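You operate a simulated robot arm through the tools that you are given. There is no shell and no other tool.

You run a simulated robot arm. Do the job below in one go: nothing can be reset, and whatever is moved stays where it is left.

JOB
Clamp the strips down with a caul under each arm.
Fine: the wedge stays tight.

It is judged by the outcome, as a careful person would: the job done as asked, and still so three seconds after it is handed in. It fails if anything else is knocked over, pushed out of place, dropped, spilled or broken.

ROBOT AND FRAMES
A 7-joint arm with a two-finger gripper, fixed in place. Base frame: the origin is on the floor under the middle of its stand, x ahead of it, y to its left, z up; the work surface is at about z = 0.818. Units: m, degrees, N and s.
With the tool pointing down near the work surface it reaches from about 0.34 to 0.72 m from the base axis. Its first joint turns from -66.0 to 66.0 degrees. Payload 2.45 kg.
The TCP is the grasp point between the finger pads, 0.026 m short of the fingertips. In the tool frame z runs along the fingers and y along their closing line. The gripper opens to 0.096 m; its body begins 0.069 m behind the TCP.
Orientation is that of the tool frame in the base frame, as a unit quaternion [w, x, y, z]. With the fingers straight down and closing along the base's y, the tool's x points along the base's -x, its y along +y and its z along -z.

CONTROLS
- The arm moves only by the tool play_rows. Its argument "deltas" is a list that holds one entry, the list of rows, each a list of 7 numbers: the shift along the tool's x, y, z in m, then the turn, a rotation vector about the tool's x, y, z in degrees, then the opening, from 0 (shut) to 1 (fully open). In form: [[[x, y, z, rx, ry, rz, jaw], ...]]. A call has 1 to 20 rows; each row shifts and turns the commanded pose from where the row before left it, along the tool's axes as they then stand. A row lasts 0.2 s, in which the tool goes at most 0.05 m and 8.6 degrees; a call with a longer step from one row to the next is refused whole, and so is a gripper value outside its range. A pose out of reach is approached as far as the arm can. The call stops where the force on the tool passes 60 N (or 10 N more than at its start, if that is more) or the arm is blocked; 0.2 s more then pass. The fingers move at their own pace (about 0.05 m/s each) and stop on an object; they squeeze with about 24 N. The grip force told is the motor's: it shows also when the fingers shut on nothing. Time passes only in rows, and 0.2 s behind the last, so rows that do not move let the fingers close. It gives the time, the measured TCP pose, the force on the tool (base axes), the opening and the grip force at its end, in the units of the frame above (readings bear some noise), with the torque about the TCP (base axes, N m) and any sound that the robot's microphone picked up.
- Cameras (640 x 400 px; columns grow to the right, rows downward): "scene" is fixed at [0.1688, -0.3936, 1.4303]; the picture's right is [0.75, -0.67, 0.00], its down [-0.34, -0.38, -0.86] and it looks along [0.57, 0.64, -0.52] (base axes); focal length 214 px, centre (320, 200). "wrist" rides on the gripper at [0.082, 0.003, -0.098] in the tool frame; the picture's right is [-0.04, 1.00, 0.00], its down [-0.73, -0.03, -0.68] and it looks along [-0.68, -0.03, 0.73] (tool axes); focal length 256 px, centre (320, 200). There is no depth. A picture from a camera that has moved, and an enlarged one, comes with that camera's place and axes in the base frame and with its lens.
- capture(camera): a new picture of that camera. It takes no simulated time.
- zoom(camera, box): a new picture of the part [left, top, right, bottom] of that camera's present view, enlarged. It takes no simulated time.
- hand_in(): hands the job in; it is judged then, once.

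Nothing tells you positions but the pictures and the camera data. Unless the task says otherwise, let go and move clear before handing in.

The tools are called after "Call:" by a JSON object that holds its "api" and its "payload". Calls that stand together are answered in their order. play_rows: Moves the arm, as the interface text tells. Its arguments: {"type":"object","properties":{"deltas":{"type":"array"}},"required":["deltas"]} The other tools are called the same way: capture (camera) takes a picture; zoom (camera, box) takes an enlarged picture of a part of a camera's view; hand_in () hands the job in.

At the start:

```text
t: 0.0
eef_pos: [0.3591, 0.0606, 1.3576]
tool_rot: [0.0, 0.001, 1.0, 0.0]
force: [-0.2, 0.2, 0.8]
ft_torque: [-0.01, 0.0, 0.02]
finger_gap: 0.096
grip_force: 0.0
```

scene: 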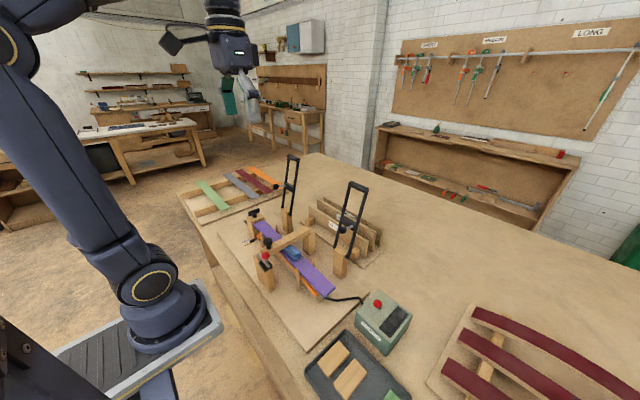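
wrist: 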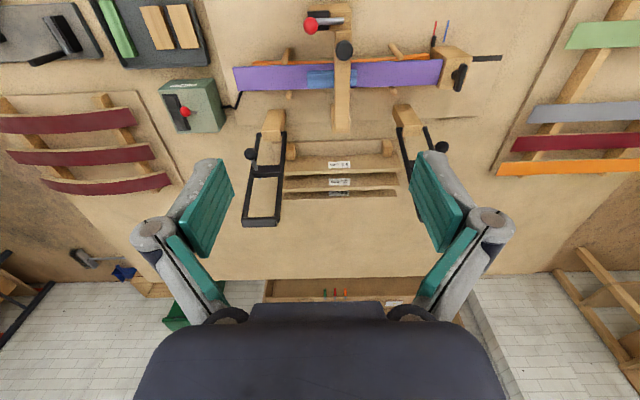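

I see a bench with a jig holding purple/orange strips, two raised clamp arms, a rack of wooden cauls, and a tray with wood blocks. I'll look closer before moving anything.

Call:
{"api": "zoom", "payload": {"camera": "scene", "box": [220, 140, 420, 310]}}

Call:
{"api": "zoom", "payload": {"camera": "scene", "box": [280, 260, 440, 400]}}

Call:
{"api": "zoom", "payload": {"camera": "wrist", "box": [220, 0, 520, 210]}}

Call:
{"api": "zoom", "payload": {"camera": "wrist", "box": [0, 0, 240, 150]}}

```text
2.35 times, centred on (320, 225) of scene
camera zoom: at [0.1688, -0.3936, 1.4303], right [0.75, -0.67, 0.0], down [-0.34, -0.38, -0.86], along [0.57, 0.64, -0.52], focal length 505 px, centre (320, 141)
```

zoom: 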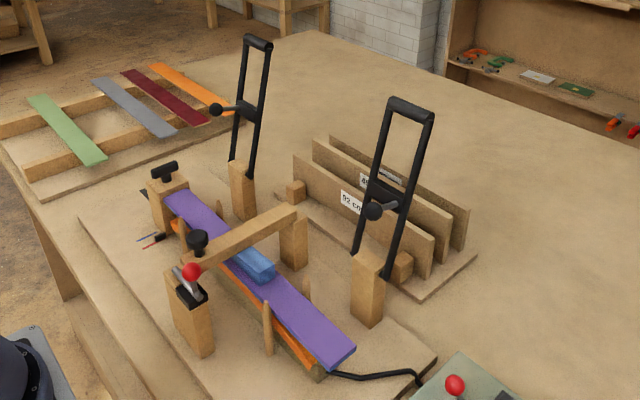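

```text
2.86 times, centred on (360, 330) of scene
camera zoom: at [0.1688, -0.3936, 1.4303], right [0.75, -0.67, 0.0], down [-0.34, -0.38, -0.86], along [0.57, 0.64, -0.52], focal length 613 px, centre (206, -171)
```

zoom: 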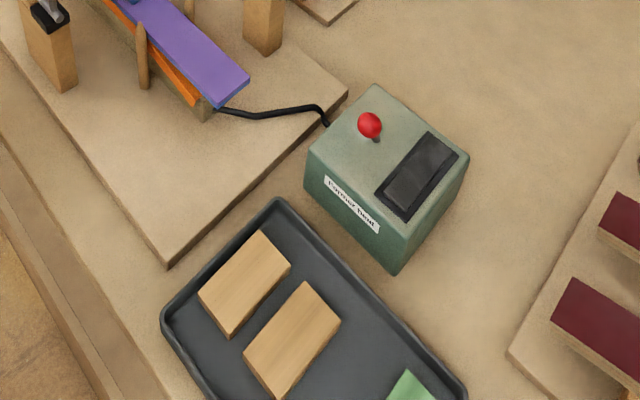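

```text
1.90 times, centred on (370, 105) of wrist
camera zoom: at [0.2785, 0.0637, 1.4553], right [0.04, 1.0, 0.0], down [0.73, -0.03, 0.68], along [0.68, -0.03, -0.73], focal length 488 px, centre (225, 381)
```

zoom: 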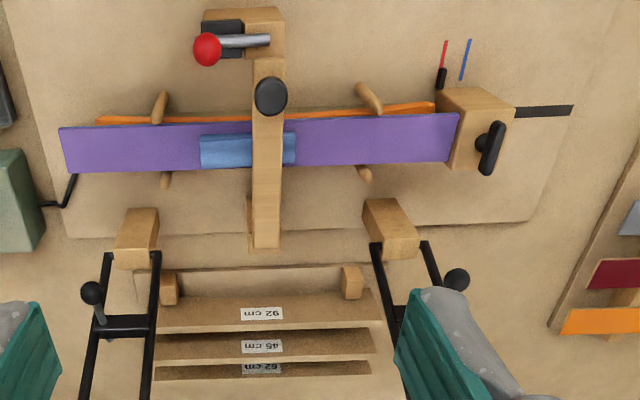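

```text
2.67 times, centred on (120, 75) of wrist
camera zoom: at [0.2785, 0.0637, 1.4553], right [0.04, 1.0, 0.0], down [0.73, -0.03, 0.68], along [0.68, -0.03, -0.73], focal length 683 px, centre (853, 533)
```

zoom: 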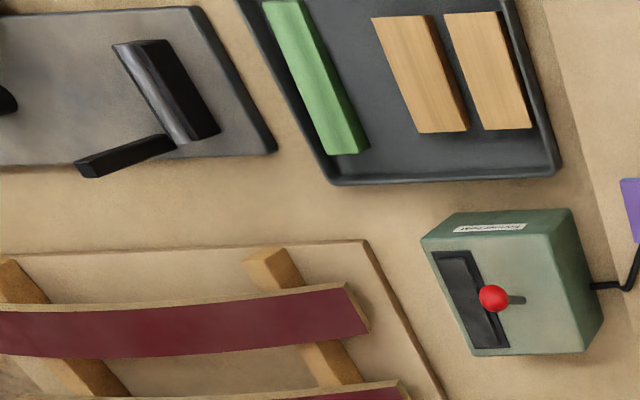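

The jig runs along y at about x 0.45, with two raised arms pivoting on posts at about (0.53, -0.05) and (0.53, 0.24). There are two wood blocks in the tray at about (0.36, -0.23) and (0.36, -0.28). I'll move the wrist camera in for a closer look, staying high.

Call:
{"api": "play_rows", "payload": {"deltas": [[[0.0, 0.01, 0.045, 0, 0, 0, 1], [0.0, 0.01, 0.045, 0, 0, 0, 1], [0.0, 0.01, 0.045, 0, 0, 0, 1], [0.0, 0.01, 0.045, 0, 0, 0, 1], [0.0, 0.0, 0.03, 0, 0, 0, 1], [0, 0, 0, 0, 0, 0, 1]]]}}

Call:
{"api": "capture", "payload": {"camera": "wrist"}}

Call:
{"api": "capture", "payload": {"camera": "scene"}}

```text
t: 1.4
eef_pos: [0.3575, 0.1003, 1.1463]
tool_rot: [0.0, 0.001, 1.0, 0.0]
force: [-0.4, -1.2, -0.4]
ft_torque: [-0.01, 0.03, -0.02]
finger_gap: 0.0958
grip_force: 0.0
```

```text
taken
camera wrist: at [0.2777, 0.1043, 1.2443], right [0.04, 1.0, 0.0], down [0.73, -0.03, 0.68], along [0.68, -0.03, -0.73], focal length 256 px, centre (320, 200)
```

wrist: 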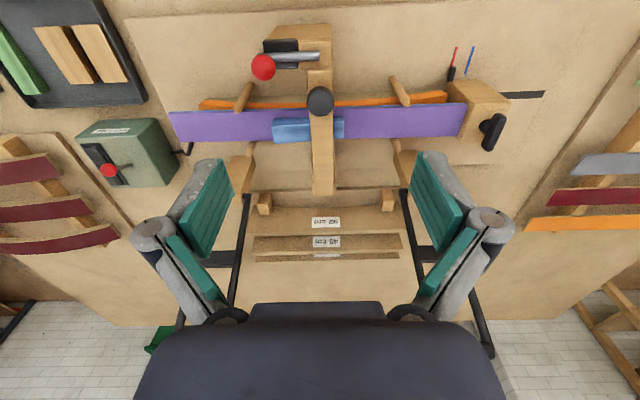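

```text
taken
```

scene: 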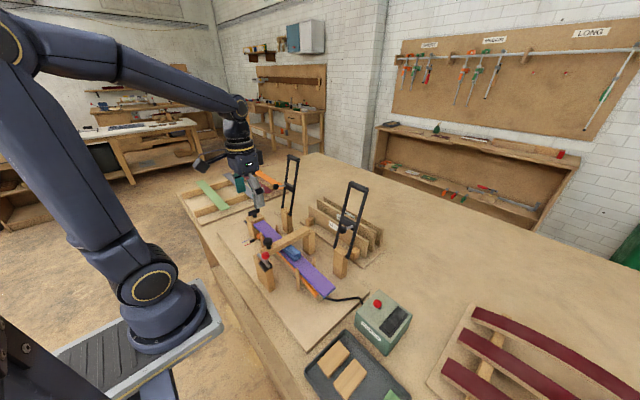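

Call:
{"api": "zoom", "payload": {"camera": "wrist", "box": [160, 20, 400, 170]}}

Call:
{"api": "zoom", "payload": {"camera": "wrist", "box": [340, 20, 580, 170]}}

Call:
{"api": "zoom", "payload": {"camera": "wrist", "box": [160, 120, 480, 320]}}

Call:
{"api": "zoom", "payload": {"camera": "scene", "box": [240, 150, 400, 250]}}

Call:
{"api": "zoom", "payload": {"camera": "scene", "box": [230, 205, 360, 300]}}

```text
2.67 times, centred on (280, 95) of wrist
camera zoom: at [0.2777, 0.1043, 1.2443], right [0.04, 1.0, 0.0], down [0.73, -0.03, 0.68], along [0.68, -0.03, -0.73], focal length 683 px, centre (427, 480)
```

zoom: 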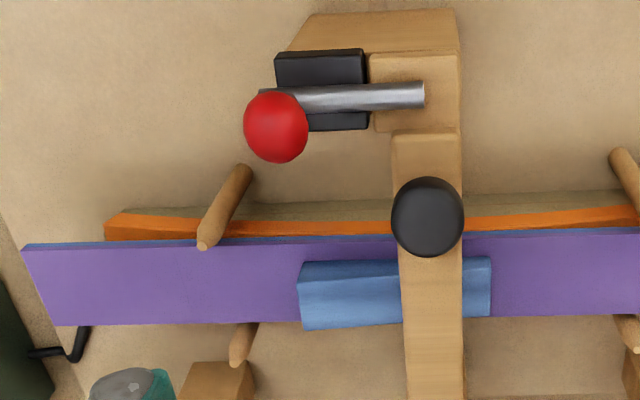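

```text
2.67 times, centred on (460, 95) of wrist
camera zoom: at [0.2777, 0.1043, 1.2443], right [0.04, 1.0, 0.0], down [0.73, -0.03, 0.68], along [0.68, -0.03, -0.73], focal length 683 px, centre (-53, 480)
```

zoom: 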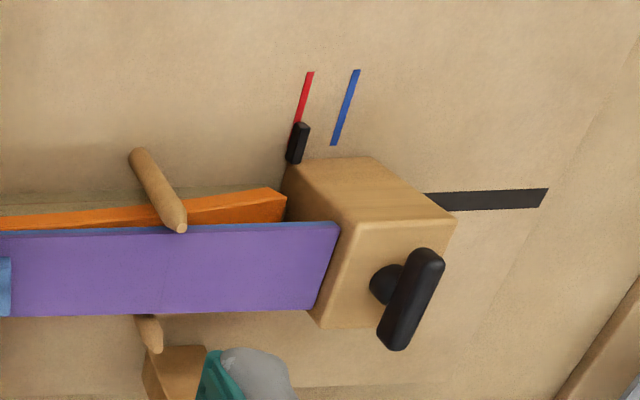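

```text
2.00 times, centred on (320, 220) of wrist
camera zoom: at [0.2777, 0.1043, 1.2443], right [0.04, 1.0, 0.0], down [0.73, -0.03, 0.68], along [0.68, -0.03, -0.73], focal length 512 px, centre (320, 160)
```

zoom: 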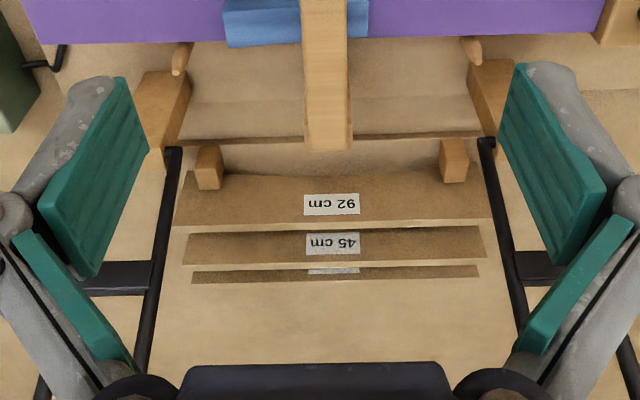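

```text
4.00 times, centred on (320, 200) of scene
camera zoom: at [0.1688, -0.3936, 1.4303], right [0.75, -0.67, 0.0], down [-0.34, -0.38, -0.86], along [0.57, 0.64, -0.52], focal length 858 px, centre (320, 200)
```

zoom: 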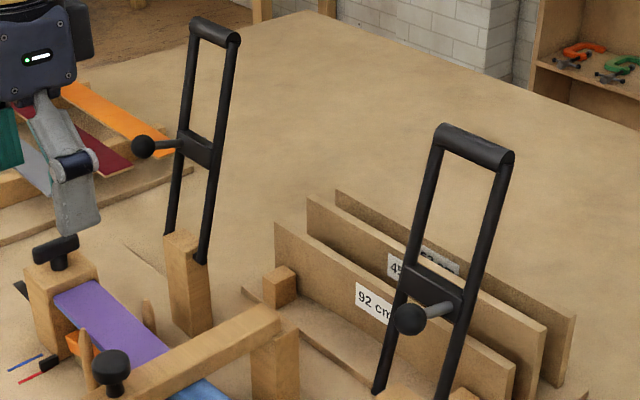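

```text
4.21 times, centred on (295, 252) of scene
camera zoom: at [0.1688, -0.3936, 1.4303], right [0.75, -0.67, 0.0], down [-0.34, -0.38, -0.86], along [0.57, 0.64, -0.52], focal length 903 px, centre (425, -21)
```

zoom: 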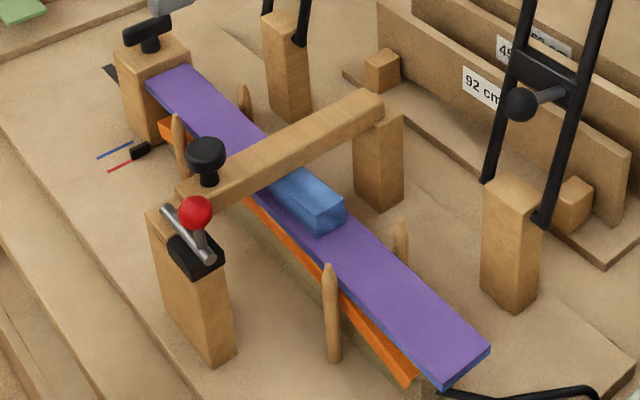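

The jig is clear now: the purple strip's top is at about z 0.888, spanning y -0.12 to 0.31, with the blue wedge under the gate bar at y of about 0.09. The arm feet look set to land at about (0.45, -0.06) and (0.45, 0.24). Next I'll view the tray with the two wooden blocks from above.

Call:
{"api": "play_rows", "payload": {"deltas": [[[0, -0.045, 0, 0, 0, 0, 1], [0, -0.045, 0, 0, 0, 0, 1], [0, -0.045, 0, 0, 0, 0, 1], [0, -0.045, 0, 0, 0, 0, 1], [0, -0.045, 0, 0, 0, 0, 1], [0, -0.045, 0, 0, 0, 0, 1], [0, -0.045, 0.01, 0, 0, 0, 1], [0, -0.025, 0.03, 0, 0, 0, 1], [0, 0, 0.03, 0, 0, 0, 1], [0, 0, 0, 0, 0, 0, 1]]]}}

Call:
{"api": "capture", "payload": {"camera": "wrist"}}

Call:
{"api": "zoom", "payload": {"camera": "scene", "box": [280, 260, 440, 400]}}

```text
t: 3.6
eef_pos: [0.359, -0.2396, 1.0773]
tool_rot: [0.0, 0.001, 1.0, 0.0]
force: [0.6, -0.3, -1.3]
ft_torque: [0.02, 0.0, -0.01]
finger_gap: 0.0964
grip_force: 0.0
```

```text
taken
camera wrist: at [0.2773, -0.2364, 1.175], right [0.04, 1.0, 0.0], down [0.73, -0.03, 0.68], along [0.68, -0.03, -0.73], focal length 256 px, centre (320, 200)
```

wrist: 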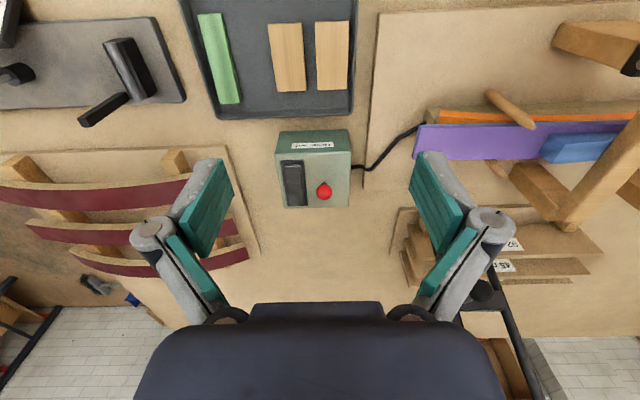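

```text
2.86 times, centred on (360, 330) of scene
camera zoom: at [0.1688, -0.3936, 1.4303], right [0.75, -0.67, 0.0], down [-0.34, -0.38, -0.86], along [0.57, 0.64, -0.52], focal length 613 px, centre (206, -171)
```

zoom: 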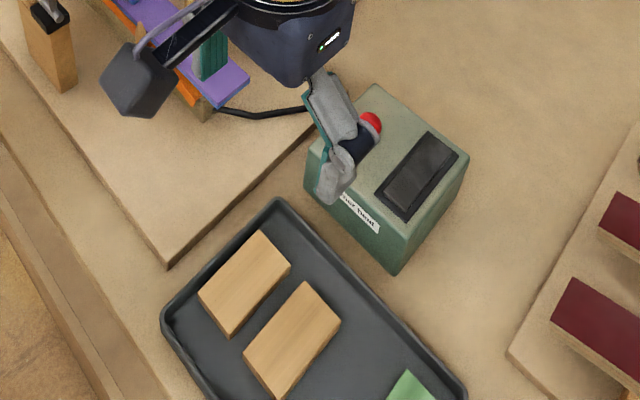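

Call:
{"api": "zoom", "payload": {"camera": "wrist", "box": [180, 0, 380, 125]}}

Call:
{"api": "zoom", "payload": {"camera": "wrist", "box": [380, 20, 640, 240]}}

```text
3.20 times, centred on (280, 62) of wrist
camera zoom: at [0.2773, -0.2364, 1.175], right [0.04, 1.0, 0.0], down [0.73, -0.03, 0.68], along [0.68, -0.03, -0.73], focal length 819 px, centre (448, 640)
```

zoom: 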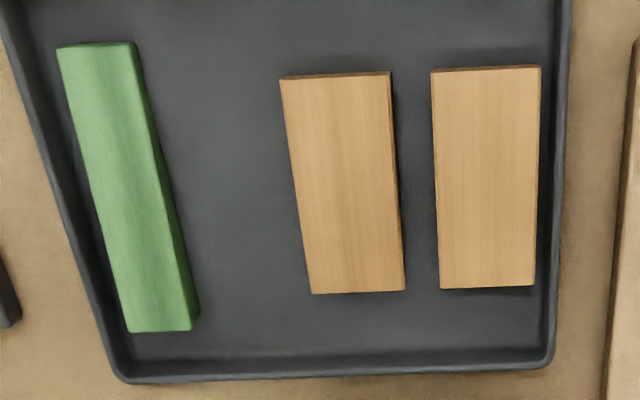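

```text
1.82 times, centred on (510, 130) of wrist
camera zoom: at [0.2773, -0.2364, 1.175], right [0.04, 1.0, 0.0], down [0.73, -0.03, 0.68], along [0.68, -0.03, -0.73], focal length 465 px, centre (-26, 327)
```

zoom: 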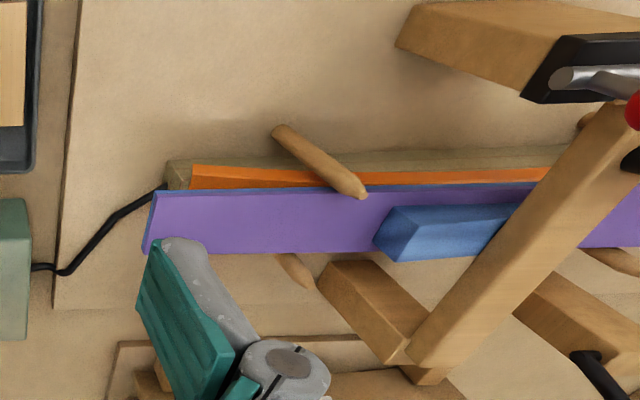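

The two pale wood blocks in the tray look like the cauls: each about 73 x 38 mm, lying along x, centred near (0.362, -0.226) and (0.362, -0.279). There's little room beside them, so I'll turn the gripper 90° to close along x and hover over the first block.

Call:
{"api": "play_rows", "payload": {"deltas": [[[0, 0, 0, 0, 0, -8.2, 1], [0, 0, 0, 0, 0, -8.2, 1], [0, 0, 0, 0, 0, -8.2, 1], [0, 0, 0, 0, 0, -8.2, 1], [0, 0, 0, 0, 0, -8.2, 1], [0, 0, 0, 0, 0, -8.2, 1], [0, 0, 0, 0, 0, -8.2, 1], [0, 0, 0, 0, 0, -8.2, 1], [0, 0, 0, 0, 0, -8.2, 1], [0, 0, 0, 0, 0, -8.2, 1], [0, 0, 0, 0, 0, -8.0, 1], [0, 0, 0, 0, 0, 0, 1]]]}}

Call:
{"api": "capture", "payload": {"camera": "wrist"}}

Call:
{"api": "capture", "payload": {"camera": "scene"}}

```text
t: 6.2
eef_pos: [0.36, -0.2393, 1.0773]
tool_rot: [0.0, 0.707, -0.707, -0.001]
force: [-0.5, 0.8, -0.6]
ft_torque: [0.02, 0.01, -0.01]
finger_gap: 0.0961
grip_force: 0.0
```

```text
taken
camera wrist: at [0.3565, -0.321, 1.1752], right [-1.0, 0.04, 0.0], down [0.03, 0.73, 0.68], along [0.03, 0.68, -0.73], focal length 256 px, centre (320, 200)
```

wrist: 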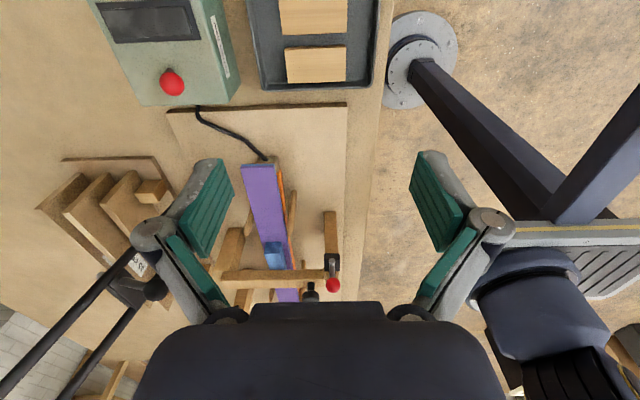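

```text
taken
```

scene: 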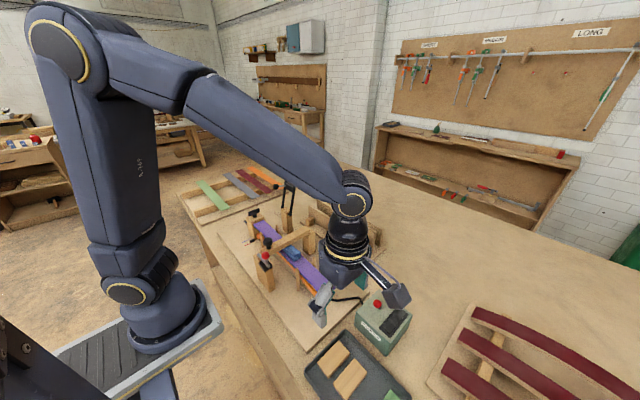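

The tool is now turned, with tool x along base -y and tool y along base -x. I'll centre over block A at (0.362, -0.226), come down partway and check.

Call:
{"api": "play_rows", "payload": {"deltas": [[[-0.0133, -0.002, 0.03, 0, 0, 0, 1], [0, 0, 0.045, 0, 0, 0, 1], [0, 0, 0.045, 0, 0, 0, 1], [0, 0, 0.045, 0, 0, 0, 1], [0, 0, 0, 0, 0, 0, 1]]]}}

Call:
{"api": "capture", "payload": {"camera": "wrist"}}

Call:
{"api": "zoom", "payload": {"camera": "scene", "box": [280, 260, 440, 400]}}

```text
t: 7.4
eef_pos: [0.3624, -0.228, 0.912]
tool_rot: [0.0, -0.707, 0.708, 0.0]
force: [0.3, 0.1, 0.0]
ft_torque: [-0.01, 0.01, 0.0]
finger_gap: 0.0958
grip_force: 0.1
```

```text
taken
camera wrist: at [0.3592, -0.3085, 1.0094], right [-1.0, 0.04, 0.0], down [0.03, 0.73, 0.68], along [0.03, 0.68, -0.73], focal length 256 px, centre (320, 200)
```

wrist: 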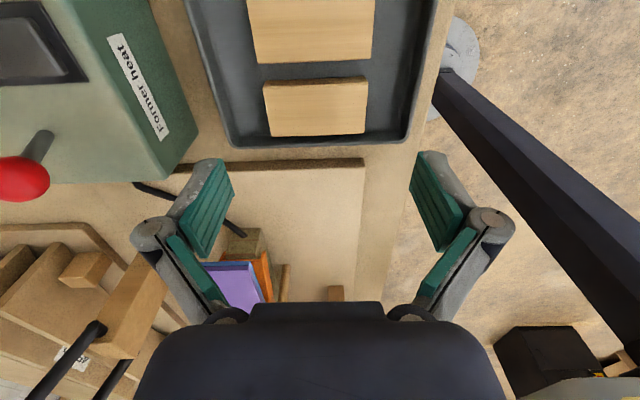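

```text
2.86 times, centred on (360, 330) of scene
camera zoom: at [0.1688, -0.3936, 1.4303], right [0.75, -0.67, 0.0], down [-0.34, -0.38, -0.86], along [0.57, 0.64, -0.52], focal length 613 px, centre (206, -171)
```

zoom: 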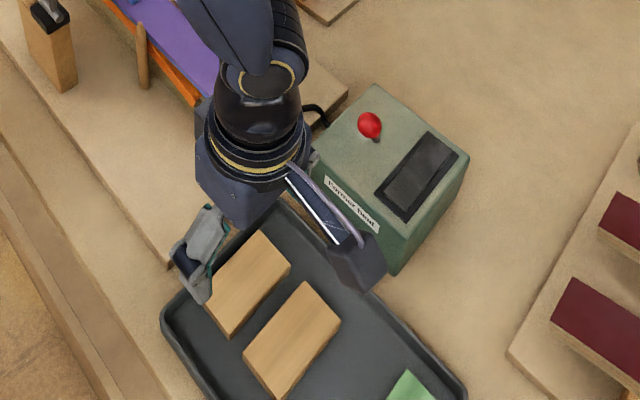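

Block A reads at about (0.365, -0.227), top near z 0.828. I'll go down with the fingers open until the tips are about 8 mm above the tray floor, then feel for it in small steps.

Call:
{"api": "play_rows", "payload": {"deltas": [[[-0.001, -0.0027, 0.025, 0, 0, 0, 1], [0, 0, 0.02, 0, 0, 0, 1], [0, 0, 0.01, 0, 0, 0, 1], [0, 0, 0, 0, 0, 0, 1]]]}}

Call:
{"api": "capture", "payload": {"camera": "wrist"}}

Call:
{"api": "zoom", "payload": {"camera": "scene", "box": [300, 310, 400, 400]}}

```text
t: 8.4
eef_pos: [0.3653, -0.2269, 0.8576]
tool_rot: [0.0, -0.707, 0.707, -0.001]
force: [0.2, 0.9, -0.4]
ft_torque: [0.02, 0.0, 0.01]
finger_gap: 0.0961
grip_force: 0.0
```

```text
taken
camera wrist: at [0.3618, -0.3074, 0.9553], right [-1.0, 0.04, 0.0], down [0.03, 0.73, 0.68], along [0.03, 0.68, -0.73], focal length 256 px, centre (320, 200)
```

wrist: 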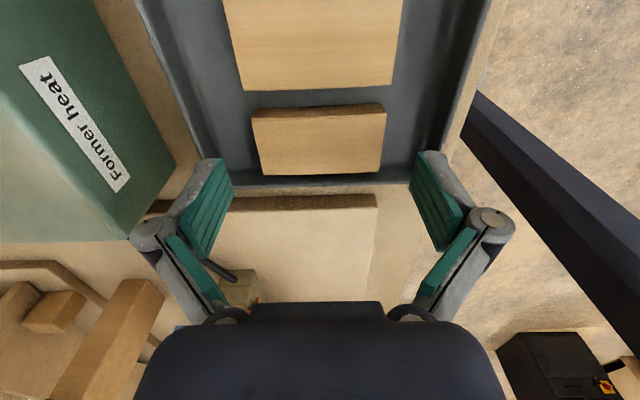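

```text
4.44 times, centred on (350, 355) of scene
camera zoom: at [0.1688, -0.3936, 1.4303], right [0.75, -0.67, 0.0], down [-0.34, -0.38, -0.86], along [0.57, 0.64, -0.52], focal length 953 px, centre (187, -489)
```

zoom: 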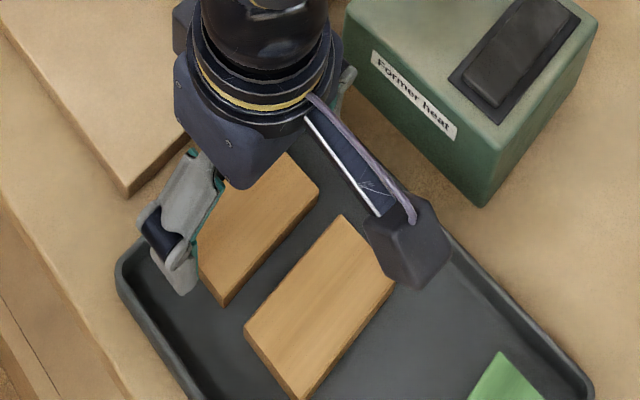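

Call:
{"api": "zoom", "payload": {"camera": "wrist", "box": [200, 80, 440, 230]}}

```text
2.67 times, centred on (320, 155) of wrist
camera zoom: at [0.3618, -0.3074, 0.9553], right [-1.0, 0.04, 0.0], down [0.03, 0.73, 0.68], along [0.03, 0.68, -0.73], focal length 683 px, centre (320, 320)
```

zoom: 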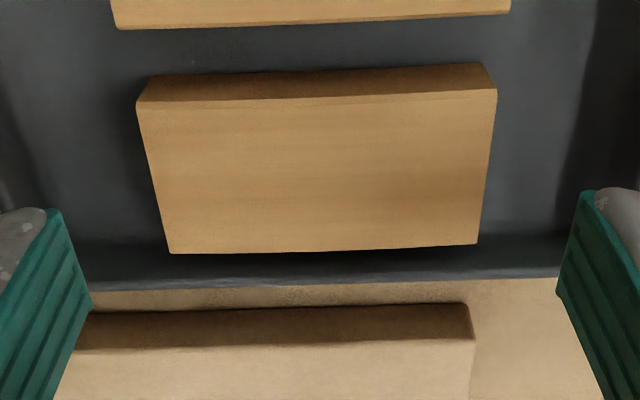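

The block is centred between the fingers. I'll feel my way down in small steps, watching the vertical force.

Call:
{"api": "play_rows", "payload": {"deltas": [[[0, 0, 0.003, 0, 0, 0, 1], [0, 0, 0.002, 0, 0, 0, 1], [0, 0, 0, 0, 0, 0, 1]]]}}

Call:
{"api": "zoom", "payload": {"camera": "wrist", "box": [200, 80, 440, 230]}}

Call:
{"api": "zoom", "payload": {"camera": "scene", "box": [310, 330, 370, 380]}}

```text
t: 9.2
eef_pos: [0.3647, -0.2249, 0.8524]
tool_rot: [0.0, -0.707, 0.708, 0.0]
force: [-0.3, 0.3, -0.1]
ft_torque: [-0.01, 0.04, -0.01]
finger_gap: 0.096
grip_force: 0.0
```

```text
2.67 times, centred on (320, 155) of wrist
camera zoom: at [0.3616, -0.3071, 0.9502], right [-1.0, 0.04, 0.0], down [0.03, 0.73, 0.68], along [0.03, 0.68, -0.73], focal length 683 px, centre (320, 320)
```

zoom: 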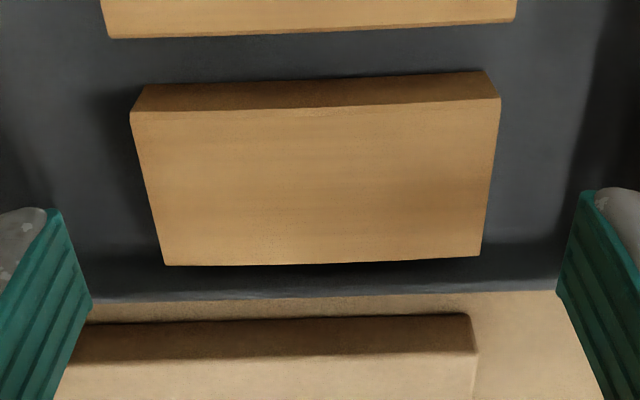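

```text
8.00 times, centred on (340, 355) of scene
camera zoom: at [0.1688, -0.3936, 1.4303], right [0.75, -0.67, 0.0], down [-0.34, -0.38, -0.86], along [0.57, 0.64, -0.52], focal length 1716 px, centre (160, -1040)
```

zoom: 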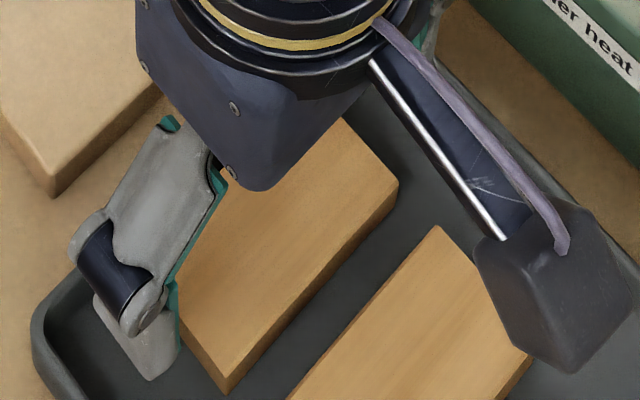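

Call:
{"api": "play_rows", "payload": {"deltas": [[[0, 0, 0.0025, 0, 0, 0, 1], [0, 0, 0, 0, 0, 0, 1]]]}}

```text
t: 9.8
eef_pos: [0.3633, -0.2256, 0.8506]
tool_rot: [0.0, -0.706, 0.708, 0.0]
force: [0.7, -0.8, -0.8]
ft_torque: [-0.01, -0.02, 0.01]
finger_gap: 0.0959
grip_force: 0.1
```

Call:
{"api": "play_rows", "payload": {"deltas": [[[0, 0, 0.0015, 0, 0, 0, 1], [0, 0, 0, 0, 0, 0, 1]]]}}

```text
t: 10.4
eef_pos: [0.3638, -0.2248, 0.8481]
tool_rot: [0.0, -0.707, 0.707, -0.001]
force: [0.2, 0.0, 0.1]
ft_torque: [-0.04, -0.04, -0.02]
finger_gap: 0.0959
grip_force: 0.0
```

No floor contact yet, and the tips are at about z 0.822, beside the block. I'll close on its ends.

Call:
{"api": "play_rows", "payload": {"deltas": [[[0, 0, 0, 0, 0, 0, 0.85], [0, 0, 0, 0, 0, 0, 0.75], [0, 0, 0, 0, 0, 0, 0.6], [0, 0, 0, 0, 0, 0, 0.6], [0, 0, 0, 0, 0, 0, 0.5], [0, 0, 0, 0, 0, 0, 0.5]]]}}

Call:
{"api": "capture", "payload": {"camera": "wrist"}}

```text
t: 11.8
eef_pos: [0.3642, -0.2252, 0.848]
tool_rot: [0.0, -0.706, 0.708, -0.001]
force: [0.6, -1.0, -1.1]
ft_torque: [0.02, 0.0, -0.03]
finger_gap: 0.0482
grip_force: 0.0
```

```text
taken
camera wrist: at [0.3614, -0.3068, 0.9465], right [-1.0, 0.04, 0.0], down [0.03, 0.73, 0.68], along [0.03, 0.68, -0.73], focal length 256 px, centre (320, 200)
```

wrist: 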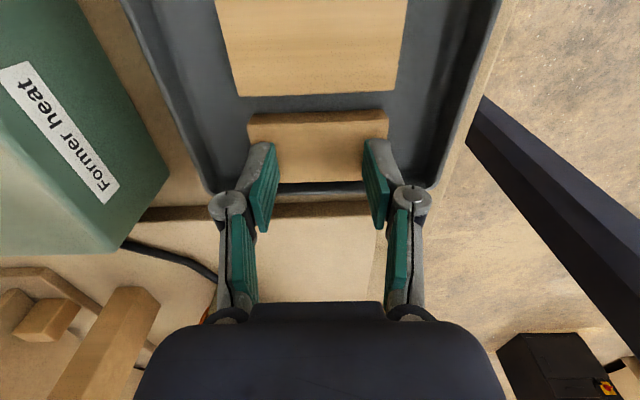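

The fingers closed to the commanded gap with no grip force, so they passed over the block and its top is below the tips. I'll reopen and go lower in small steps.

Call:
{"api": "play_rows", "payload": {"deltas": [[[0, 0, -0.004, 0, 0, 0, 0.7], [0, 0, 0, 0, 0, 0, 0.9], [0, 0, 0, 0, 0, 0, 1.0], [0, 0, 0, 0, 0, 0, 1.0], [0, 0, 0.004, 0, 0, 0, 1.0], [0, 0, 0.002, 0, 0, 0, 1.0], [0, 0, 0, 0, 0, 0, 1.0]]]}}

Call:
{"api": "zoom", "payload": {"camera": "wrist", "box": [200, 80, 440, 230]}}

```text
t: 13.4
eef_pos: [0.3642, -0.2259, 0.847]
tool_rot: [0.001, -0.706, 0.708, 0.0]
force: [-0.9, 0.1, 0.0]
ft_torque: [0.02, -0.01, 0.02]
finger_gap: 0.0959
grip_force: 0.1
```

```text
2.67 times, centred on (320, 155) of wrist
camera zoom: at [0.3611, -0.3071, 0.9445], right [-1.0, 0.04, 0.0], down [0.03, 0.73, 0.68], along [0.03, 0.68, -0.73], focal length 683 px, centre (320, 320)
```

zoom: 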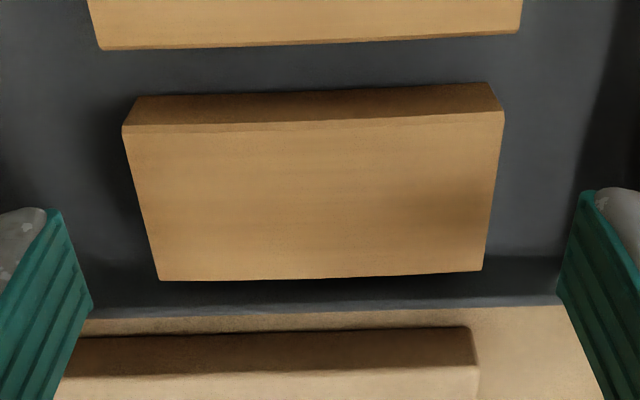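

Call:
{"api": "play_rows", "payload": {"deltas": [[[0, 0, 0.003, 0, 0, 0, 1], [0, 0, 0, 0, 0, 0, 1]]]}}

Call:
{"api": "play_rows", "payload": {"deltas": [[[0, 0, 0.003, 0, 0, 0, 1], [0, 0, 0, 0, 0, 0, 1]]]}}

```text
t: 14.0
eef_pos: [0.3633, -0.2249, 0.8428]
tool_rot: [0.0, -0.706, 0.708, 0.0]
force: [-0.4, 1.0, -0.8]
ft_torque: [0.03, 0.0, 0.02]
finger_gap: 0.0961
grip_force: 0.0
```

```text
t: 14.6
eef_pos: [0.3645, -0.2255, 0.8404]
tool_rot: [0.0, -0.706, 0.708, 0.0]
force: [-0.6, 0.4, 0.2]
ft_torque: [-0.01, 0.0, 0.0]
finger_gap: 0.0961
grip_force: 0.0
```

Call:
{"api": "zoom", "payload": {"camera": "scene", "box": [310, 330, 370, 380]}}

Call:
{"api": "capture", "payload": {"camera": "wrist"}}

```text
8.00 times, centred on (340, 355) of scene
camera zoom: at [0.1688, -0.3936, 1.4303], right [0.75, -0.67, 0.0], down [-0.34, -0.38, -0.86], along [0.57, 0.64, -0.52], focal length 1716 px, centre (160, -1040)
```

zoom: 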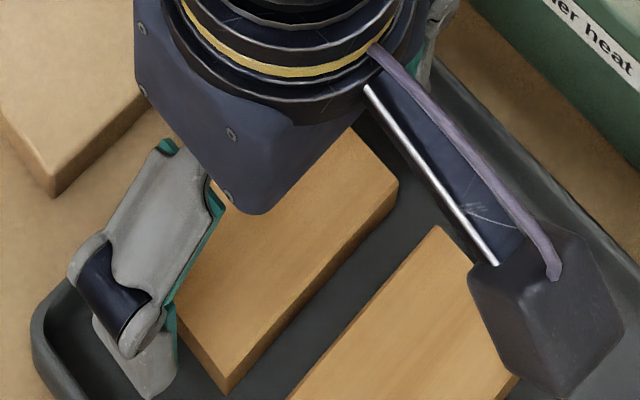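

```text
taken
camera wrist: at [0.361, -0.307, 0.9382], right [-1.0, 0.04, 0.0], down [0.03, 0.73, 0.68], along [0.03, 0.68, -0.73], focal length 256 px, centre (320, 200)
```

wrist: 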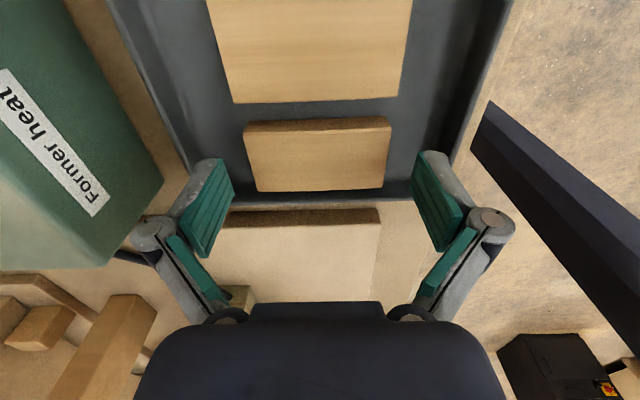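

Call:
{"api": "play_rows", "payload": {"deltas": [[[0, -0.001, 0, 0, 0, 0, 0.9], [0, 0, 0.002, 0, 0, 0, 0.9], [0, 0, 0, 0, 0, 0, 0.9]]]}}

Call:
{"api": "play_rows", "payload": {"deltas": [[[0, 0, 0.002, 0, 0, 0, 0.9], [0, 0, 0, 0, 0, 0, 0.9]]]}}

Call:
{"api": "zoom", "payload": {"camera": "scene", "box": [310, 330, 370, 380]}}

```text
t: 15.4
eef_pos: [0.3643, -0.2249, 0.8378]
tool_rot: [-0.001, -0.706, 0.708, 0.0]
force: [0.1, 0.0, -0.2]
ft_torque: [-0.01, -0.02, 0.04]
finger_gap: 0.0863
grip_force: 0.1
```

```text
t: 16.0
eef_pos: [0.3645, -0.2246, 0.8365]
tool_rot: [0.0, -0.707, 0.707, 0.001]
force: [-0.1, -1.0, -0.1]
ft_torque: [-0.03, -0.03, -0.03]
finger_gap: 0.0866
grip_force: 0.1
```

```text
8.00 times, centred on (340, 355) of scene
camera zoom: at [0.1688, -0.3936, 1.4303], right [0.75, -0.67, 0.0], down [-0.34, -0.38, -0.86], along [0.57, 0.64, -0.52], focal length 1716 px, centre (160, -1040)
```

zoom: 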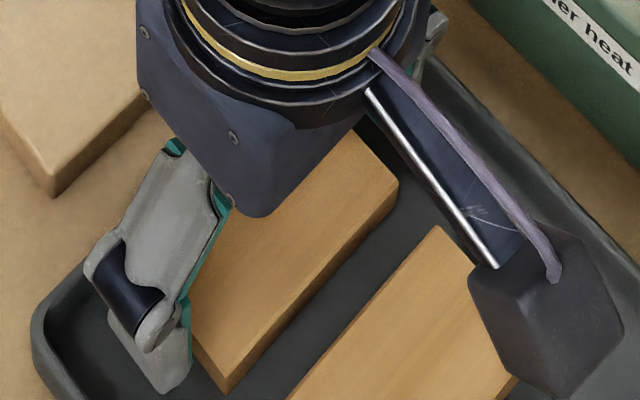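

The tips should now be well beside the block, so I'll close again.

Call:
{"api": "play_rows", "payload": {"deltas": [[[0, 0, 0, 0, 0, 0, 0.8], [0, 0, 0, 0, 0, 0, 0.7], [0, 0, 0, 0, 0, 0, 0.6], [0, 0, 0, 0, 0, 0, 0.6]]]}}

Call:
{"api": "zoom", "payload": {"camera": "wrist", "box": [200, 80, 440, 230]}}

Call:
{"api": "zoom", "payload": {"camera": "scene", "box": [310, 330, 370, 380]}}

```text
t: 17.0
eef_pos: [0.3647, -0.2256, 0.8375]
tool_rot: [-0.001, -0.706, 0.708, -0.001]
force: [-4.2, 2.6, 48.4]
ft_torque: [0.1, 0.4, 0.03]
finger_gap: 0.0736
grip_force: 24.4
```

```text
2.67 times, centred on (320, 155) of wrist
camera zoom: at [0.3622, -0.307, 0.9357], right [-1.0, 0.04, 0.0], down [0.03, 0.74, 0.68], along [0.03, 0.68, -0.74], focal length 683 px, centre (320, 320)
```

zoom: 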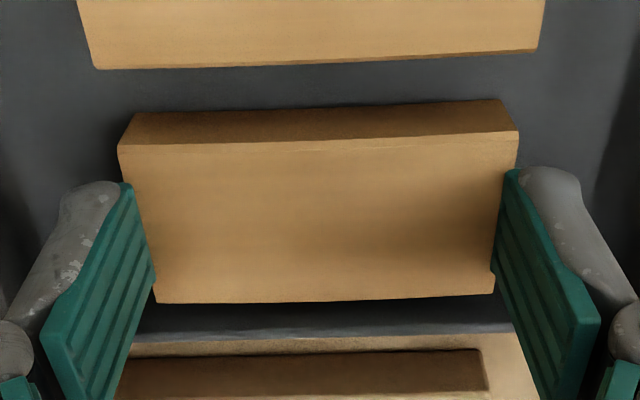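

```text
8.00 times, centred on (340, 355) of scene
camera zoom: at [0.1681, -0.3932, 1.4305], right [0.75, -0.67, 0.0], down [-0.34, -0.39, -0.86], along [0.57, 0.64, -0.52], focal length 1716 px, centre (160, -1040)
```

zoom: 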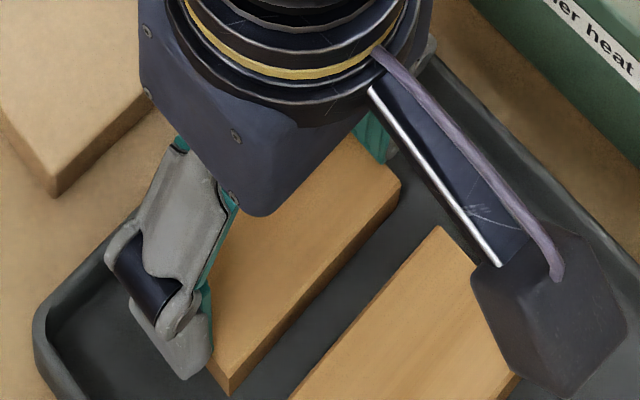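

Gripped at 73.6 mm with 24 N. The tips swung down onto the tray floor as they closed, hence the upward force. I'll ease up gently and check the block comes along.

Call:
{"api": "play_rows", "payload": {"deltas": [[[0, 0, -0.003, 0, 0, 0, 0.55], [0, 0, -0.01, 0, 0, 0, 0.55], [0, 0, -0.03, 0, 0, 0, 0.55], [0, 0, -0.03, 0, 0, 0, 0.55], [0, 0, 0, 0, 0, 0, 0.55]]]}}

Call:
{"api": "capture", "payload": {"camera": "wrist"}}

Call:
{"api": "zoom", "payload": {"camera": "scene", "box": [280, 260, 440, 400]}}

```text
t: 18.2
eef_pos: [0.3644, -0.2253, 0.9096]
tool_rot: [0.0, 0.708, -0.706, 0.0]
force: [0.4, 0.5, 0.8]
ft_torque: [0.02, -0.02, 0.01]
finger_gap: 0.0531
grip_force: 0.1
```

```text
taken
camera wrist: at [0.3617, -0.3062, 1.0067], right [-1.0, 0.04, 0.0], down [0.03, 0.73, 0.68], along [0.03, 0.68, -0.73], focal length 256 px, centre (320, 200)
```

wrist: 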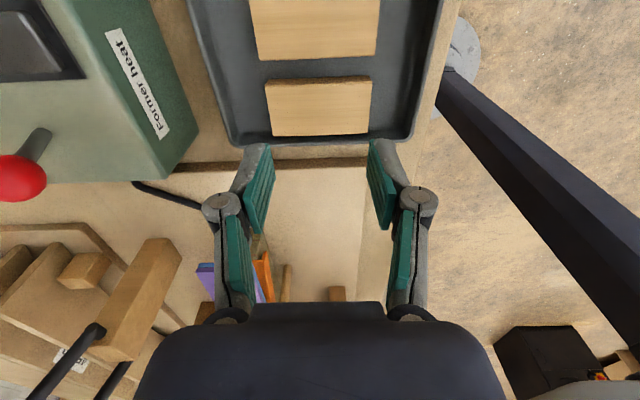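

```text
2.86 times, centred on (360, 330) of scene
camera zoom: at [0.1688, -0.3936, 1.4303], right [0.75, -0.67, 0.0], down [-0.34, -0.38, -0.86], along [0.57, 0.64, -0.52], focal length 613 px, centre (206, -171)
```

zoom: 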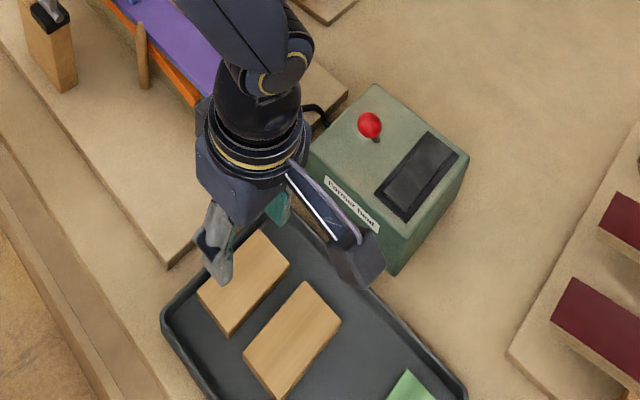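

The block slipped: the tips had jammed on its top edges rather than beside it. Re-checking the scale puts the block top nearer z 0.818 and its length at about 77 mm, so I need to go about 10 mm lower. First I'll re-measure its position.

Call:
{"api": "zoom", "payload": {"camera": "wrist", "box": [180, 0, 460, 175]}}

Call:
{"api": "zoom", "payload": {"camera": "scene", "box": [310, 315, 382, 375]}}

```text
2.29 times, centred on (320, 88) of wrist
camera zoom: at [0.3617, -0.3062, 1.0067], right [-1.0, 0.04, 0.0], down [0.03, 0.73, 0.68], along [0.03, 0.68, -0.73], focal length 585 px, centre (320, 457)
```

zoom: 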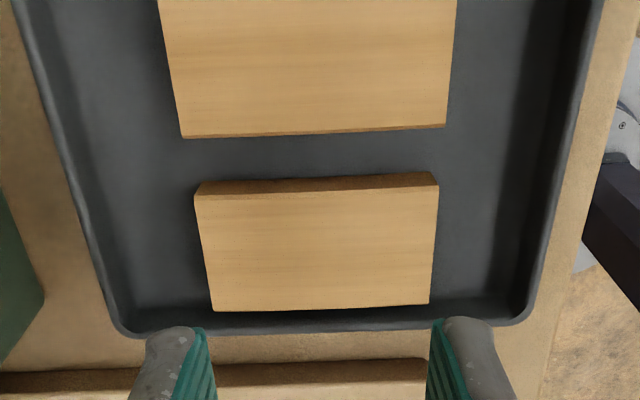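

```text
6.67 times, centred on (346, 345) of scene
camera zoom: at [0.1688, -0.3936, 1.4303], right [0.75, -0.67, 0.0], down [-0.34, -0.38, -0.86], along [0.57, 0.64, -0.52], focal length 1430 px, centre (147, -767)
```

zoom: 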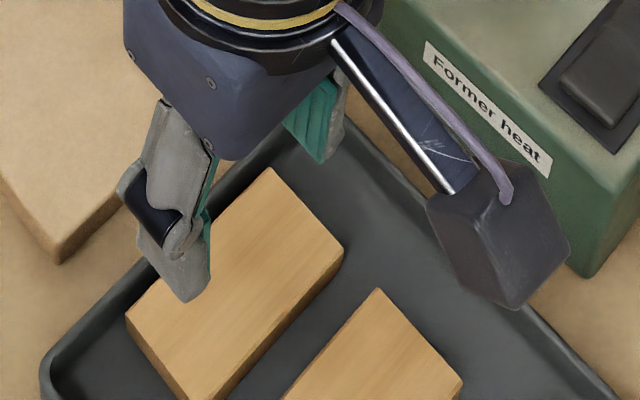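

Block A's centre is about (0.366, -0.225), and the tray walls leave room for the open fingers. I'll open and descend again, lower this time, feeling for the tray floor.

Call:
{"api": "play_rows", "payload": {"deltas": [[[0, -0.0015, 0, 0, 0, 0, 0.97], [0, 0, 0, 0, 0, 0, 0.97], [0, 0, 0.03, 0, 0, 0, 0.97], [0, 0, 0.03, 0, 0, 0, 0.97], [0, 0, 0.013, 0, 0, 0, 0.97], [0, 0, 0.004, 0, 0, 0, 0.97], [0, 0, 0, 0, 0, 0, 0.97]]]}}

Call:
{"api": "zoom", "payload": {"camera": "wrist", "box": [200, 80, 440, 230]}}

Call:
{"api": "zoom", "payload": {"camera": "scene", "box": [310, 330, 370, 380]}}

```text
t: 19.8
eef_pos: [0.3664, -0.2255, 0.8328]
tool_rot: [0.001, -0.707, 0.707, -0.001]
force: [-1.4, -0.4, 0.7]
ft_torque: [0.0, -0.01, 0.03]
finger_gap: 0.0927
grip_force: 0.1
```

```text
2.67 times, centred on (320, 155) of wrist
camera zoom: at [0.3635, -0.3068, 0.9295], right [-1.0, 0.04, 0.0], down [0.03, 0.73, 0.68], along [0.03, 0.68, -0.73], focal length 683 px, centre (320, 320)
```

zoom: 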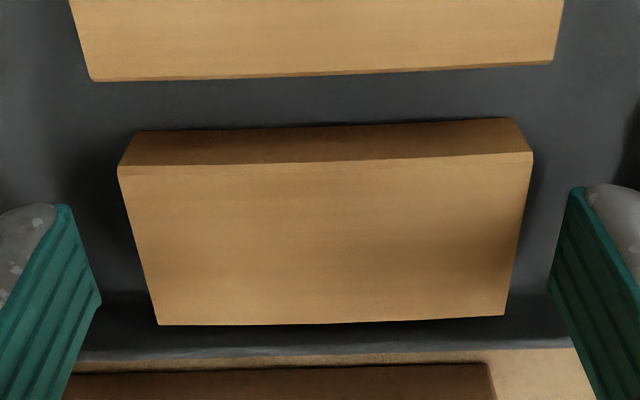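

```text
8.00 times, centred on (340, 355) of scene
camera zoom: at [0.1688, -0.3936, 1.4303], right [0.75, -0.67, 0.0], down [-0.34, -0.38, -0.86], along [0.57, 0.64, -0.52], focal length 1716 px, centre (160, -1040)
```

zoom: 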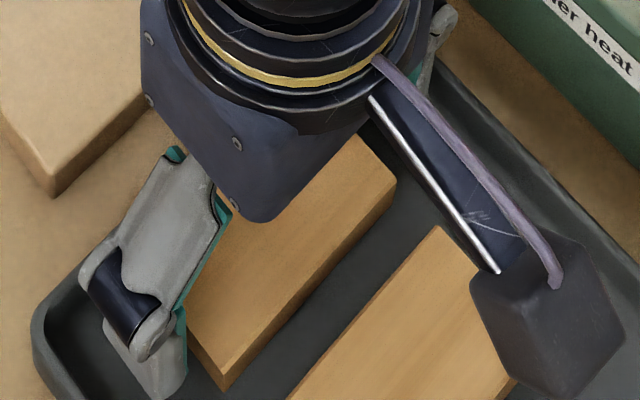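

Call:
{"api": "play_rows", "payload": {"deltas": [[[0, 0, 0.003, 0, 0, 0, 0.97], [0, 0, 0, 0, 0, 0, 0.97]]]}}

Call:
{"api": "play_rows", "payload": {"deltas": [[[0, 0, 0.0025, 0, 0, 0, 0.97], [0, 0, 0, 0, 0, 0, 0.97]]]}}

```text
t: 20.4
eef_pos: [0.3668, -0.2261, 0.8303]
tool_rot: [0.0, -0.707, 0.707, 0.0]
force: [0.0, 0.4, -0.8]
ft_torque: [0.0, -0.01, -0.03]
finger_gap: 0.0931
grip_force: 0.1
```

```text
t: 21.0
eef_pos: [0.367, -0.2257, 0.8263]
tool_rot: [0.001, -0.707, 0.707, 0.0]
force: [0.2, -0.9, 0.5]
ft_torque: [-0.01, -0.03, 0.03]
finger_gap: 0.0931
grip_force: 0.0
```

Call:
{"api": "play_rows", "payload": {"deltas": [[[0, 0, 0, 0, 0, 0, 0.88], [0, 0, 0, 0, 0, 0, 0.84]]]}}

Call:
{"api": "zoom", "payload": {"camera": "wrist", "box": [200, 80, 440, 230]}}

```text
t: 21.6
eef_pos: [0.3661, -0.2254, 0.8272]
tool_rot: [0.0, -0.707, 0.707, 0.0]
force: [0.1, -0.8, -0.6]
ft_torque: [-0.03, 0.03, 0.02]
finger_gap: 0.0806
grip_force: 0.0
```

```text
2.67 times, centred on (320, 155) of wrist
camera zoom: at [0.3637, -0.3066, 0.9246], right [-1.0, 0.04, 0.0], down [0.03, 0.73, 0.68], along [0.03, 0.68, -0.73], focal length 683 px, centre (320, 320)
```

zoom: 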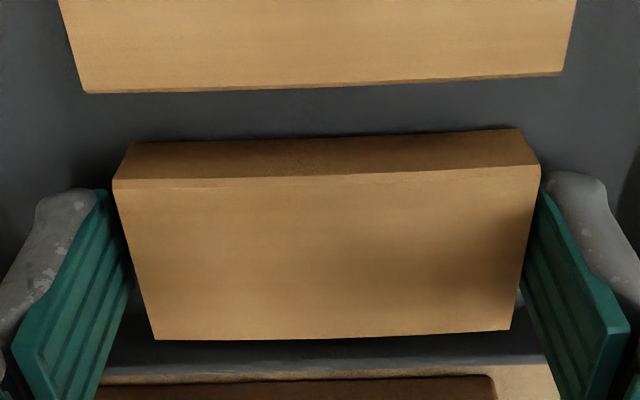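

Now the pads are clearly beside the block's ends. Closing to grip.

Call:
{"api": "play_rows", "payload": {"deltas": [[[0, 0, 0, 0, 0, 0, 0.78], [0, 0, 0, 0, 0, 0, 0.7], [0, 0, 0, 0, 0, 0, 0.6], [0, 0, 0, 0, 0, 0, 0.5]]]}}

Call:
{"api": "zoom", "payload": {"camera": "wrist", "box": [200, 80, 440, 230]}}

```text
t: 22.6
eef_pos: [0.3674, -0.2254, 0.8275]
tool_rot: [0.001, 0.707, -0.707, 0.0]
force: [-1.0, 1.2, 9.1]
ft_torque: [0.05, 0.06, 0.01]
finger_gap: 0.0745
grip_force: 23.5
```

```text
2.67 times, centred on (320, 155) of wrist
camera zoom: at [0.3637, -0.3066, 0.9248], right [-1.0, 0.04, 0.0], down [0.03, 0.73, 0.68], along [0.03, 0.68, -0.73], focal length 683 px, centre (320, 320)
```

zoom: 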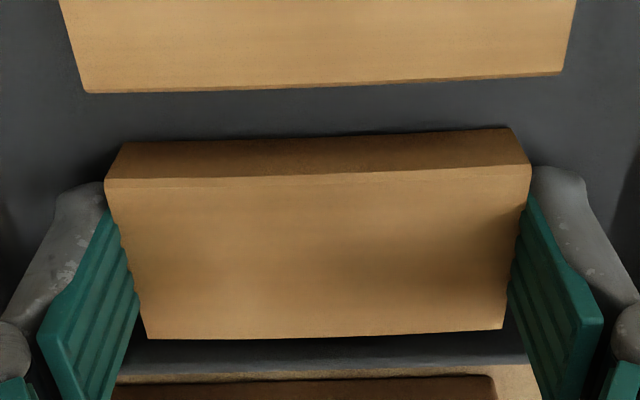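

Call:
{"api": "play_rows", "payload": {"deltas": [[[0, 0, -0.003, 0, 0, 0, 0.5], [0, 0, -0.01, 0, 0, 0, 0.5], [0, 0, -0.02, 0, 0, 0, 0.5], [0, 0, 0, 0, 0, 0, 0.5]]]}}

Call:
{"api": "capture", "payload": {"camera": "wrist"}}

Call:
{"api": "zoom", "payload": {"camera": "scene", "box": [310, 315, 382, 375]}}

```text
t: 23.6
eef_pos: [0.3665, -0.226, 0.8594]
tool_rot: [0.001, -0.707, 0.707, 0.0]
force: [0.6, -0.5, -0.3]
ft_torque: [-0.03, -0.01, 0.0]
finger_gap: 0.0741
grip_force: 24.1
```

```text
taken
camera wrist: at [0.364, -0.3068, 0.9582], right [-1.0, 0.04, 0.0], down [0.03, 0.73, 0.68], along [0.03, 0.68, -0.73], focal length 256 px, centre (320, 200)
```

wrist: 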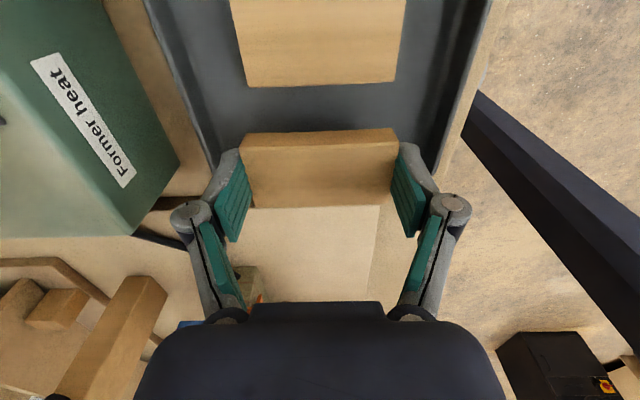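

```text
6.67 times, centred on (346, 345) of scene
camera zoom: at [0.1688, -0.3936, 1.4303], right [0.75, -0.67, 0.0], down [-0.34, -0.38, -0.86], along [0.57, 0.64, -0.52], focal length 1430 px, centre (147, -767)
```

zoom: 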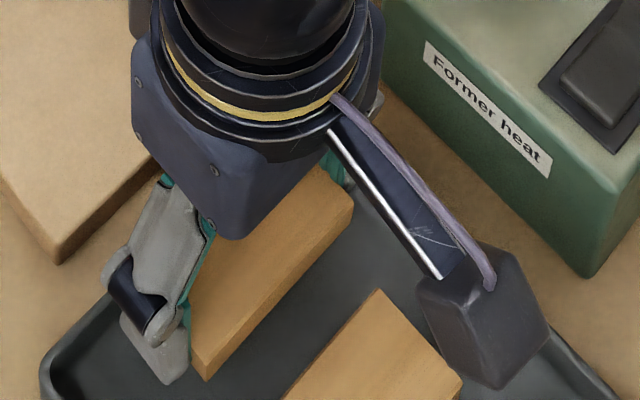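

The caul is held (gap 74 mm, 24 N). I'll raise it clear and carry it to hover by the near arm, looking along the strip.

Call:
{"api": "play_rows", "payload": {"deltas": [[[0, 0, -0.045, 0, 0, 0, 0.5], [0, 0, -0.045, 0, 0, 0, 0.5], [0, 0, -0.045, 0, 0, 0, 0.5], [0, 0, -0.045, 0, 0, 0, 0.5], [0, -0.03, -0.02, 0, 0, 0, 0.5], [0, -0.03, 0, 0, 0, 0, 0.5], [-0.03, -0.023, 0, 0, 0, 0, 0.5], [-0.035, 0, 0, 0, 0, 0, 0.5], [0, 0, 0, 0, 0, 0, 0.5]]]}}

Call:
{"api": "capture", "payload": {"camera": "wrist"}}

Call:
{"api": "capture", "payload": {"camera": "scene"}}

```text
t: 25.6
eef_pos: [0.4493, -0.1607, 1.0598]
tool_rot: [0.0, -0.706, 0.708, 0.0]
force: [-0.2, -0.7, 0.0]
ft_torque: [-0.02, -0.02, -0.01]
finger_gap: 0.0741
grip_force: 23.6
```

```text
taken
camera wrist: at [0.4463, -0.2421, 1.157], right [-1.0, 0.04, 0.0], down [0.03, 0.73, 0.68], along [0.03, 0.68, -0.73], focal length 256 px, centre (320, 200)
```

wrist: 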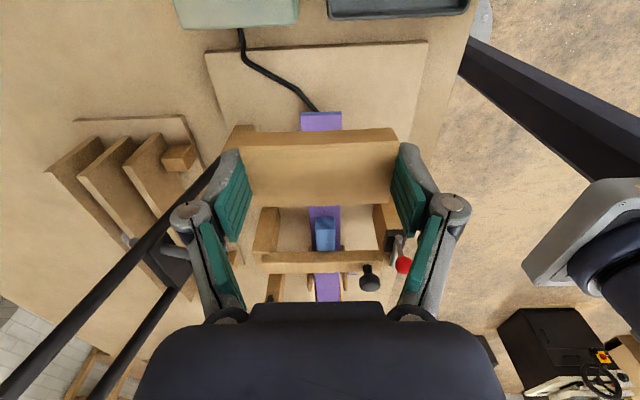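

```text
taken
```

scene: 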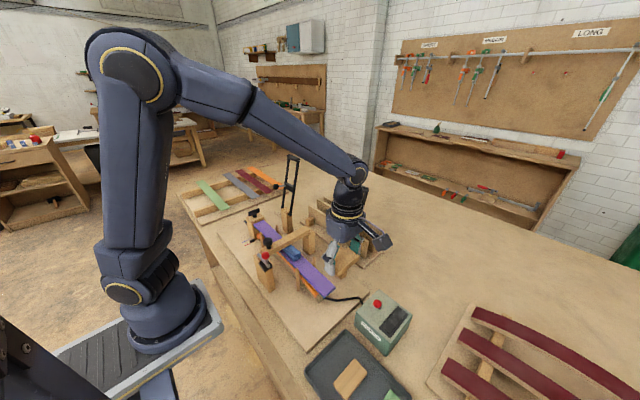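

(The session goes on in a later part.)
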